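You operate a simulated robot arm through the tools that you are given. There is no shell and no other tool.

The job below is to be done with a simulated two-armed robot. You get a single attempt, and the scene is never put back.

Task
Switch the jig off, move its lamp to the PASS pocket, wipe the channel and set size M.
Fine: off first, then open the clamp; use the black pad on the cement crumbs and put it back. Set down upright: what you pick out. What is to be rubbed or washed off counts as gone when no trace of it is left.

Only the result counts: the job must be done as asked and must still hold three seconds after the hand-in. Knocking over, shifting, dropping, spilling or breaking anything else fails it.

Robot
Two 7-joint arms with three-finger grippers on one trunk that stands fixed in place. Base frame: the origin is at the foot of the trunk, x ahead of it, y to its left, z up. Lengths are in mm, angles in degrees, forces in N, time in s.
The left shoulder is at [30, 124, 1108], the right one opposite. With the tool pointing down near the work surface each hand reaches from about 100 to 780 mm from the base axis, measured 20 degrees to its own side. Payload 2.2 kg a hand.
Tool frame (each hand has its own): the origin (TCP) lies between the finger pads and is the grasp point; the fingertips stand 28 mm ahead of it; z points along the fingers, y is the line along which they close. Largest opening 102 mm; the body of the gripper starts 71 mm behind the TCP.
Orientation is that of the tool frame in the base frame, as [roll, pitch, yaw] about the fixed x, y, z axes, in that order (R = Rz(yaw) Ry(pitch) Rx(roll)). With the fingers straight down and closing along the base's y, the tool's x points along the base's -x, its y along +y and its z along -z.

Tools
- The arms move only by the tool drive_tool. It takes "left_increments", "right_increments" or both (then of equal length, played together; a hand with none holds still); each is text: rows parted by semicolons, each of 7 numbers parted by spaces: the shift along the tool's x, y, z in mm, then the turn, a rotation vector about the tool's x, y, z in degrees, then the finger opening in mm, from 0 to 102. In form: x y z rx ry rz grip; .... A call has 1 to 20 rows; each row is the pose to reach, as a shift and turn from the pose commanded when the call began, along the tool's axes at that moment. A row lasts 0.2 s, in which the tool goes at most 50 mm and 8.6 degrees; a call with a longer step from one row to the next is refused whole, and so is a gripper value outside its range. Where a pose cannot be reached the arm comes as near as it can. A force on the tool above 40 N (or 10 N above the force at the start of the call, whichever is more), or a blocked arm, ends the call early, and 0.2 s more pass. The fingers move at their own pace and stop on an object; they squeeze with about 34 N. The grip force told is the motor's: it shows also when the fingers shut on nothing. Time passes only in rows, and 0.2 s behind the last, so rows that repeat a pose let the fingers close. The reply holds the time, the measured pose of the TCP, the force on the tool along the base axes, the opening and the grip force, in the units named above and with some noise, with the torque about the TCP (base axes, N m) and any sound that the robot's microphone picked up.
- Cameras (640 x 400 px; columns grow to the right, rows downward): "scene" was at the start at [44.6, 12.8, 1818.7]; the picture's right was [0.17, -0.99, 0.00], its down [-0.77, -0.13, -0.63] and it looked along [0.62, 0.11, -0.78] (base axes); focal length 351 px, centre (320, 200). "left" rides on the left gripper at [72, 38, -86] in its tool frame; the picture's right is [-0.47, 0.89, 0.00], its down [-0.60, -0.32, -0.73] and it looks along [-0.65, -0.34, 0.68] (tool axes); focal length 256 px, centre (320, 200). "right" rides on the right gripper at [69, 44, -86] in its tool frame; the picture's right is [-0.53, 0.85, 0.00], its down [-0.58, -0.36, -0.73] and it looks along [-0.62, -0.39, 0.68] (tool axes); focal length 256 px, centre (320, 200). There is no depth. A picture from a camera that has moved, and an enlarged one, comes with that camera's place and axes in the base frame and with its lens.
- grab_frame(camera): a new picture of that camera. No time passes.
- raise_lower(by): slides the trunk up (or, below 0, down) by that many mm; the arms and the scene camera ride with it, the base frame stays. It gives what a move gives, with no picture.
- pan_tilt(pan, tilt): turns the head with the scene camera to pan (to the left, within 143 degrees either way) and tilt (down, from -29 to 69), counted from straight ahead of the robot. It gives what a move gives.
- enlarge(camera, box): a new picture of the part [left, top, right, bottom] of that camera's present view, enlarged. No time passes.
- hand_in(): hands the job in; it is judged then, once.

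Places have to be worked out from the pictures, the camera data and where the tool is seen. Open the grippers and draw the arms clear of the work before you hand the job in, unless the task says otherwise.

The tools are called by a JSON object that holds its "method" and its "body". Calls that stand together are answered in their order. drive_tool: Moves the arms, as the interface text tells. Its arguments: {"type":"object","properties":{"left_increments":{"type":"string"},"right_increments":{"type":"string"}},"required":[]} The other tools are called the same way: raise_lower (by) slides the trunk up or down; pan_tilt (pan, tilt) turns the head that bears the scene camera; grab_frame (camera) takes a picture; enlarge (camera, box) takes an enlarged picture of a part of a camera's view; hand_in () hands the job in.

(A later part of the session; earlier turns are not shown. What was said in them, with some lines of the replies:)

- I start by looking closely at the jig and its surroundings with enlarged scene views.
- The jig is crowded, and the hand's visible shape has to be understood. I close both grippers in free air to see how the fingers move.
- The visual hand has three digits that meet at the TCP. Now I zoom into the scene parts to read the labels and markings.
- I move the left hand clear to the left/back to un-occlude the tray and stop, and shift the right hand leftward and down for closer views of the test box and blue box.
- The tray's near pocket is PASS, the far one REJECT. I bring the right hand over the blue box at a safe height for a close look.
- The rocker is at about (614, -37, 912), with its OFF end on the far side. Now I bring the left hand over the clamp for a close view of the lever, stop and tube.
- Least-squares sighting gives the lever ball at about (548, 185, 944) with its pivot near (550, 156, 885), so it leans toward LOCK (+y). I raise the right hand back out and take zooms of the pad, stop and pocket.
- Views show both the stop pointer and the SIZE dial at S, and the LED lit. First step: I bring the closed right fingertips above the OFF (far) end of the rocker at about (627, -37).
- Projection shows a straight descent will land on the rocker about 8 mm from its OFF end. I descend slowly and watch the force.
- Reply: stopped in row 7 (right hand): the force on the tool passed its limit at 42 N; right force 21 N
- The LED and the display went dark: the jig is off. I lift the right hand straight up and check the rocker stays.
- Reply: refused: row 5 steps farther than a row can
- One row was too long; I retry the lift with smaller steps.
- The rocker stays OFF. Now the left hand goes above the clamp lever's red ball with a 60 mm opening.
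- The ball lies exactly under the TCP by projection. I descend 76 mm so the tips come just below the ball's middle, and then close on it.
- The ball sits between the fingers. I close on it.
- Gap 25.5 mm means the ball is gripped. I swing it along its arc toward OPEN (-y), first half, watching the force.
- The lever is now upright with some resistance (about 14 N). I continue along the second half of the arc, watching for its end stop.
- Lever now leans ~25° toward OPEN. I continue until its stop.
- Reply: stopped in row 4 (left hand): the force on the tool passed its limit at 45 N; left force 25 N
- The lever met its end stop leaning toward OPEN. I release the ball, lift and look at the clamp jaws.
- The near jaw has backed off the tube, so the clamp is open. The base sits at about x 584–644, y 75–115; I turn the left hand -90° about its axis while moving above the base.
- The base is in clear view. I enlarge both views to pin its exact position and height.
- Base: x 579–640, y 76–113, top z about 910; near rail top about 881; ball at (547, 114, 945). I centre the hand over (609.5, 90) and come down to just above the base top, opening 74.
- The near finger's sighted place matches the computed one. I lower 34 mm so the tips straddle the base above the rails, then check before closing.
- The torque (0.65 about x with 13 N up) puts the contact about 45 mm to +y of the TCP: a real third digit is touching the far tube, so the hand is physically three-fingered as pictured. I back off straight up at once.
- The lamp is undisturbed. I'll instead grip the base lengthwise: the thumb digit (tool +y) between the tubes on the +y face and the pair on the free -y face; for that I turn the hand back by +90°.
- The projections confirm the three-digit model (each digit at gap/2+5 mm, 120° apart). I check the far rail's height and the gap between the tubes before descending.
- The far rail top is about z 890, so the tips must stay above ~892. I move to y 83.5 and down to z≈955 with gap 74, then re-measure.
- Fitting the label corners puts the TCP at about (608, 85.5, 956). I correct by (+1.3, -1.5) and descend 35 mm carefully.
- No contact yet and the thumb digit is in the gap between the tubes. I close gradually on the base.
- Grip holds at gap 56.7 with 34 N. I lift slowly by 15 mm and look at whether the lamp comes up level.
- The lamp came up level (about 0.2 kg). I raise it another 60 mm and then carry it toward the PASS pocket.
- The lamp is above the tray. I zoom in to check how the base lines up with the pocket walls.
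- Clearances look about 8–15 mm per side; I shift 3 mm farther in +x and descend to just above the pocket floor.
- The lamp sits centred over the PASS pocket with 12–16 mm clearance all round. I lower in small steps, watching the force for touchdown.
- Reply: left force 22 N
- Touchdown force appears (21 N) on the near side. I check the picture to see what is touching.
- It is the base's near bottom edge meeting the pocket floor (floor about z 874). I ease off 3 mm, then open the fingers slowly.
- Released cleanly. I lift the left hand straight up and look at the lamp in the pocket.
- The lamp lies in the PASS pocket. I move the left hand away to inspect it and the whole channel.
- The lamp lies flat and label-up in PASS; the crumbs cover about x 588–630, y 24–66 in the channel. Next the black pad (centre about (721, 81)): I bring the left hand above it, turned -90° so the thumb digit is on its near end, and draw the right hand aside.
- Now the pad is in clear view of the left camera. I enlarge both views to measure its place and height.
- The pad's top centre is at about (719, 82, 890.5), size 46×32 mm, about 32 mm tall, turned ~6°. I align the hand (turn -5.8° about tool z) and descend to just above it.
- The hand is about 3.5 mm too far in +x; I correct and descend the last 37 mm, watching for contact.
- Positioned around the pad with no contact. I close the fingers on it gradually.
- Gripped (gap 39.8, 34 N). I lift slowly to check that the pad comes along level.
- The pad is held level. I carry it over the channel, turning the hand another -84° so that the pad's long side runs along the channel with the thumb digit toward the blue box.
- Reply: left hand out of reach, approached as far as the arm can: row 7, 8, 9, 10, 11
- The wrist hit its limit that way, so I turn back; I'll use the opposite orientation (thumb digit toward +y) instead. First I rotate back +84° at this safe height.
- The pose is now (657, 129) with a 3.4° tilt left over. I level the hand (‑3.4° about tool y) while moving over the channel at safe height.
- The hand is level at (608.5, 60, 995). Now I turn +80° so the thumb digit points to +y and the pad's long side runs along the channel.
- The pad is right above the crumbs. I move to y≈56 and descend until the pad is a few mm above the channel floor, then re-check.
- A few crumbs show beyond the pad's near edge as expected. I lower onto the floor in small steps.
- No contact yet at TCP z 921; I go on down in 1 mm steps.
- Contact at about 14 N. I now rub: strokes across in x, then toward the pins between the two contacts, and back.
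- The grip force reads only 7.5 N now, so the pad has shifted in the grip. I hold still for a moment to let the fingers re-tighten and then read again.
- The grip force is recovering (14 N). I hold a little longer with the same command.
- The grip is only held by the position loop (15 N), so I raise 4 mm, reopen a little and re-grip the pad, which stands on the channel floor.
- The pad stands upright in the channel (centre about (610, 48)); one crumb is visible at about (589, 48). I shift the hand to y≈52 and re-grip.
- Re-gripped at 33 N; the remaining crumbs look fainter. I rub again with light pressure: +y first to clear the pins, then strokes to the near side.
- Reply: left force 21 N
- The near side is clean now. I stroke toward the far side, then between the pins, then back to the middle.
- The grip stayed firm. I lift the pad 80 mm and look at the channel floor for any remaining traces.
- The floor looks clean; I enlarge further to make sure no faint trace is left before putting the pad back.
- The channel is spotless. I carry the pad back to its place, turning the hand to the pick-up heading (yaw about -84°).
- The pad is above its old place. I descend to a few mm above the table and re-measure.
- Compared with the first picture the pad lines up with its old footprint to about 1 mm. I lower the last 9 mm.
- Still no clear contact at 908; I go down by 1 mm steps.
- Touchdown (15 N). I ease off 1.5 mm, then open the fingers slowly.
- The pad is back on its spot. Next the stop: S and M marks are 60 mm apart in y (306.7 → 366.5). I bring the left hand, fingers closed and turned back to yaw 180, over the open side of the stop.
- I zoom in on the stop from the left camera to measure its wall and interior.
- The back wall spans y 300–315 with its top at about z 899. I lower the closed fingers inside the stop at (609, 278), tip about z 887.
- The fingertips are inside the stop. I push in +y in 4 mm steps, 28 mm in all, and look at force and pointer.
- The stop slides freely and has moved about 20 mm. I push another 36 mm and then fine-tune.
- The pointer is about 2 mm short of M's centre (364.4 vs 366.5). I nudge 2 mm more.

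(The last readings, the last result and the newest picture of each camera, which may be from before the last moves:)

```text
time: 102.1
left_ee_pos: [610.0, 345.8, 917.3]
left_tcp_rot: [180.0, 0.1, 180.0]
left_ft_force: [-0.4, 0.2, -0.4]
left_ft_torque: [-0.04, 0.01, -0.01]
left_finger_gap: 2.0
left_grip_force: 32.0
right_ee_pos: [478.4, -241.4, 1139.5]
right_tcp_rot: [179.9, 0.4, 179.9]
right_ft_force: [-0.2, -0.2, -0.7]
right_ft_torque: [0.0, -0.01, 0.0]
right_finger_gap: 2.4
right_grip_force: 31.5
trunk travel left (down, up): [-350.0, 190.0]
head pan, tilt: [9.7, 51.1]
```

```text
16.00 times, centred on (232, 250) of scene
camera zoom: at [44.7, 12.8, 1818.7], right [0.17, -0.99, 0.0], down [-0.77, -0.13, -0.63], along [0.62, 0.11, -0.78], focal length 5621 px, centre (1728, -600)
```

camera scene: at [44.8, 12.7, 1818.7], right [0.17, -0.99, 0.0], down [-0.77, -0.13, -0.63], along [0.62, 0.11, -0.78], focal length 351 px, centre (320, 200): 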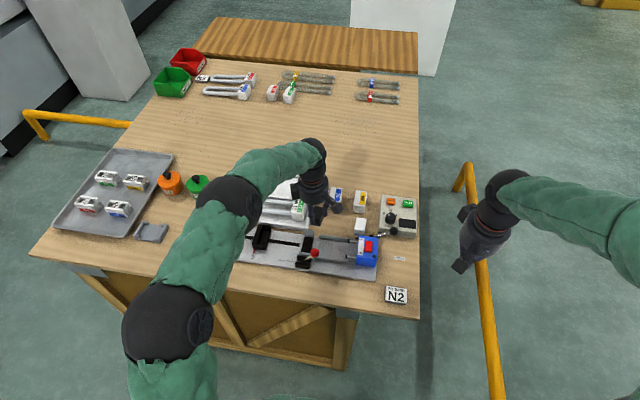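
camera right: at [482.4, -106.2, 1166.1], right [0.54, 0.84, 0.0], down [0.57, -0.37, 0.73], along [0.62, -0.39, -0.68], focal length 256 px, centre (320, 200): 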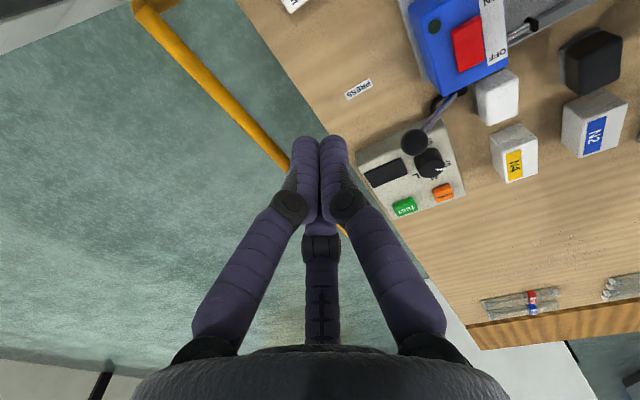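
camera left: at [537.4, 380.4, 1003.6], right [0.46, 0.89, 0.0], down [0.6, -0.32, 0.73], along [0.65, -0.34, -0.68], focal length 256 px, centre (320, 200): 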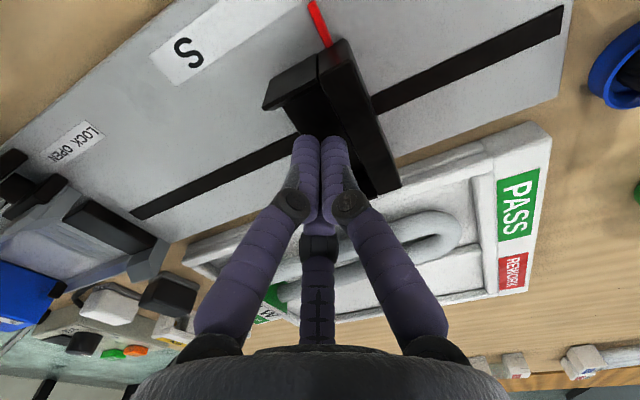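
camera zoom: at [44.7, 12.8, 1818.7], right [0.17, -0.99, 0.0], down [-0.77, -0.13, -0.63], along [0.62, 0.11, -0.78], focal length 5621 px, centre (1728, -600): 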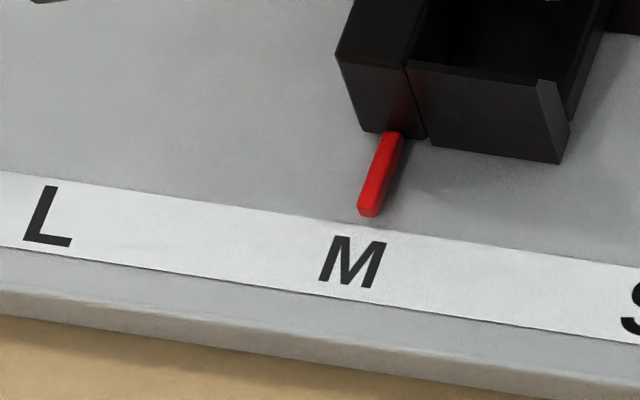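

The pointer line runs exactly through the M (extended it hits the letter's centre), and the last nudge did not move it, so it seems detented at M. I back off 4 mm and lift out.

{"method": "drive_tool", "body": {"left_increments": "0 -2 0 0 0 0 0; 0 -5 0 0 0 0 0; 0 -5 -10 0 0 0 0; 0 -5 -35 0 0 0 0; 0 -5 -75 0 0 0 0; 20 10 -115 0 0 0 0; 50 25 -145 0 0 0 0; 90 40 -165 0 0 0 0; 130 55 -180 0 0 0 0; 170 70 -190 0 0 0 0"}}

{"method": "enlarge", "body": {"camera": "scene", "box": [200, 160, 330, 270]}}

{"method": "enlarge", "body": {"camera": "scene", "box": [340, 180, 430, 260]}}

{"method": "grab_frame", "body": {"camera": "scene"}}

```text
time: 104.3
left_ee_pos: [438.9, 413.6, 1104.1]
left_tcp_rot: [179.9, 0.1, 179.9]
left_ft_force: [-0.2, -0.3, 0.5]
left_ft_torque: [0.02, 0.0, 0.01]
left_finger_gap: 2.0
left_grip_force: 31.6
right_ee_pos: [477.7, -239.3, 1140.9]
right_tcp_rot: [180.0, 0.5, 179.8]
right_ft_force: [-0.5, -0.8, -0.3]
right_ft_torque: [-0.02, -0.01, 0.0]
right_finger_gap: 2.2
right_grip_force: 31.7
trunk travel left (down, up): [-350.0, 190.0]
head pan, tilt: [9.7, 51.1]
```

```text
3.64 times, centred on (265, 215) of scene
camera zoom: at [42.6, 12.7, 1818.8], right [0.17, -0.99, 0.0], down [-0.77, -0.13, -0.63], along [0.62, 0.11, -0.78], focal length 1277 px, centre (520, 146)
```

zoom: 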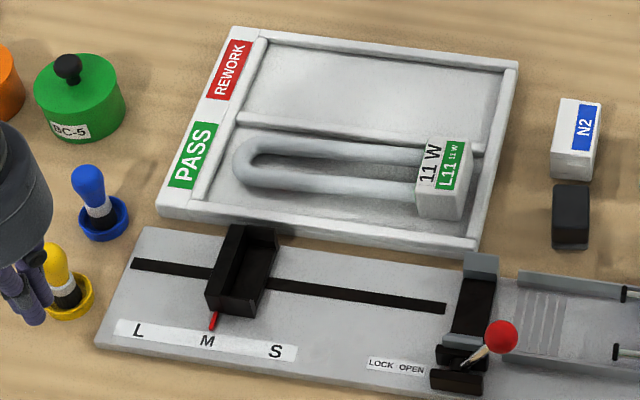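

```text
5.00 times, centred on (385, 220) of scene
camera zoom: at [42.6, 12.7, 1818.8], right [0.17, -0.99, 0.0], down [-0.77, -0.13, -0.63], along [0.62, 0.11, -0.78], focal length 1756 px, centre (-5, 100)
```

zoom: 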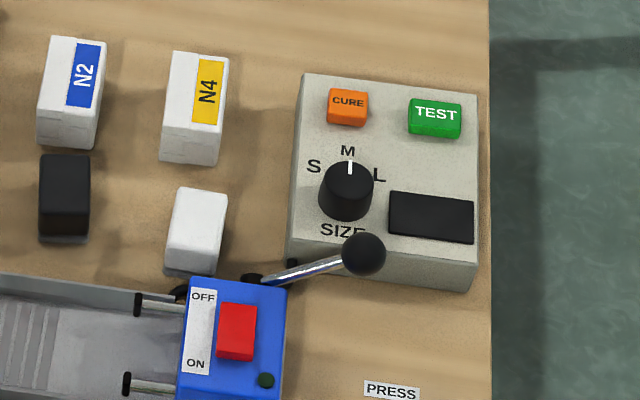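

```text
taken
camera scene: at [42.6, 12.7, 1818.8], right [0.17, -0.99, 0.0], down [-0.77, -0.13, -0.63], along [0.62, 0.11, -0.78], focal length 351 px, centre (320, 200)
```

scene: 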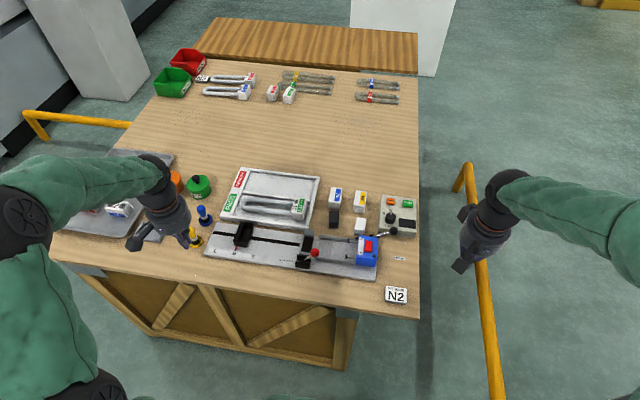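

The SIZE dial on the panel has followed the stop and also reads M; lamp, pad and switch look right. I now open both grippers and draw the arms clear.

{"method": "drive_tool", "body": {"left_increments": "20 5 -20 0 0 0 0; 45 10 -40 0 0 0 20; 70 15 -60 0 0 0 60; 95 20 -80 0 0 0 102; 100 20 -90 0 0 0 102; 100 20 -90 0 0 0 102", "right_increments": "10 -5 -5 0 0 0 30; 20 -10 -10 0 0 0 60; 30 -15 -20 0 0 0 90; 40 -20 -30 0 0 0 102; 50 -20 -40 0 0 0 102; 50 -20 -40 0 0 0 102"}}

{"method": "grab_frame", "body": {"camera": "scene"}}

{"method": "enlarge", "body": {"camera": "scene", "box": [190, 155, 350, 275]}}

{"method": "enlarge", "body": {"camera": "scene", "box": [290, 180, 430, 310]}}

{"method": "grab_frame", "body": {"camera": "left"}}

```text
time: 105.7
left_ee_pos: [337.9, 432.8, 1198.1]
left_tcp_rot: [179.9, 0.1, -180.0]
left_ft_force: [0.9, 0.0, -0.7]
left_ft_torque: [0.0, 0.03, 0.0]
left_finger_gap: 102.0
left_grip_force: 0.0
right_ee_pos: [431.3, -259.0, 1178.9]
right_tcp_rot: [179.8, 0.4, 179.9]
right_ft_force: [0.9, 0.2, -0.4]
right_ft_torque: [-0.03, 0.0, -0.01]
right_finger_gap: 101.9
right_grip_force: 0.1
trunk travel left (down, up): [-350.0, 190.0]
head pan, tilt: [9.7, 51.1]
```

```text
taken
camera scene: at [44.6, 12.6, 1818.7], right [0.17, -0.99, 0.0], down [-0.77, -0.13, -0.63], along [0.62, 0.11, -0.78], focal length 351 px, centre (320, 200)
```

scene: 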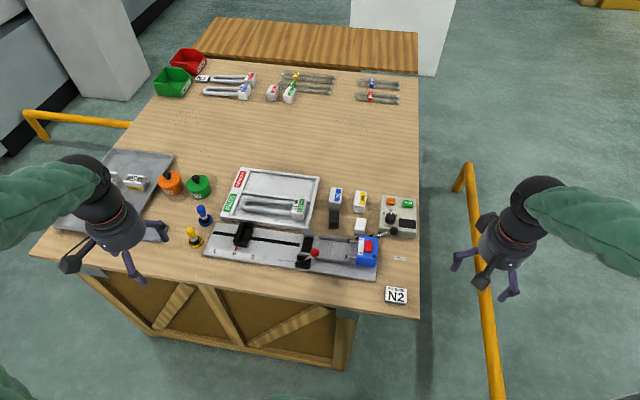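

```text
3.33 times, centred on (270, 215) of scene
camera zoom: at [44.6, 12.6, 1818.7], right [0.17, -0.99, 0.0], down [-0.77, -0.13, -0.63], along [0.62, 0.11, -0.78], focal length 1171 px, centre (487, 150)
```

zoom: 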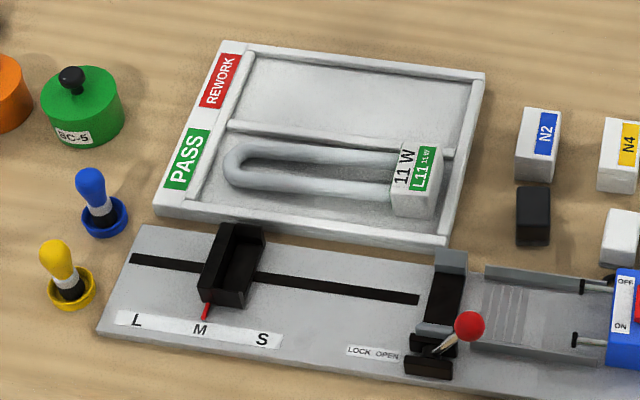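

```text
3.08 times, centred on (360, 245) of scene
camera zoom: at [44.6, 12.6, 1818.7], right [0.17, -0.99, 0.0], down [-0.77, -0.13, -0.63], along [0.62, 0.11, -0.78], focal length 1081 px, centre (197, 62)
```

zoom: 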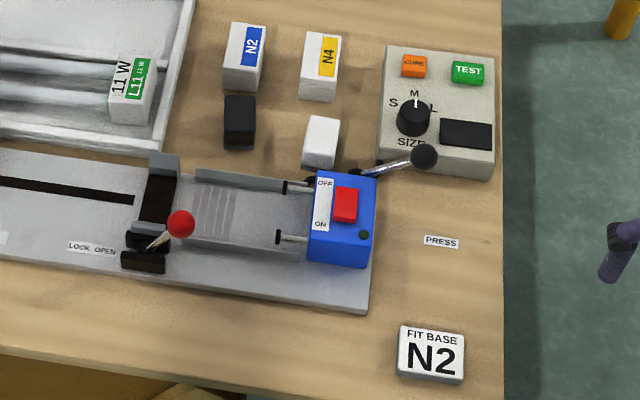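

```text
taken
camera left: at [266.3, 471.4, 1283.3], right [0.46, 0.89, 0.0], down [0.6, -0.32, 0.73], along [0.65, -0.34, -0.68], focal length 256 px, centre (320, 200)
```

left: 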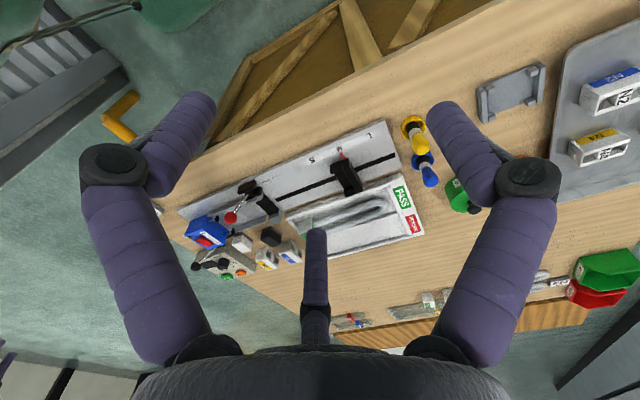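

Everything checks: switch OFF and LED dark, clamp open, lamp lying label-up inside PASS, channel clean, pad back, stop and dial at M, arms clear and open. I hand the job in.

{"method": "hand_in", "body": {}}

```text
The job is handed in.
```

I handed the job in. The last pictures show each part done, but I haven't seen the judge's result.

- **Switch:** the jig went off first. The rocker is at OFF, and the light and the display are dark.
- **Clamp:** I opened it after the switch was off, and it is still open.
- **Lamp:** it lies flat with its label up in the PASS pocket, clear of the walls. I took "upright" to mean label up, as it lay in the jig.
- **Channel:** I rubbed it with the black pad until no crumbs showed, even in enlarged views.
- **Pad:** it is back upright within about 3 mm of where it stood.
- **Size:** the stop's pointer is in line with M. The SIZE dial on the control box moved with the stop and also reads M.

While I was lining up to grasp the lamp, one finger pressed the far glass tube with about 13 N before I backed off. It did not shift, and I saw no damage to it.

Both grippers are open and the arms are clear of the work.
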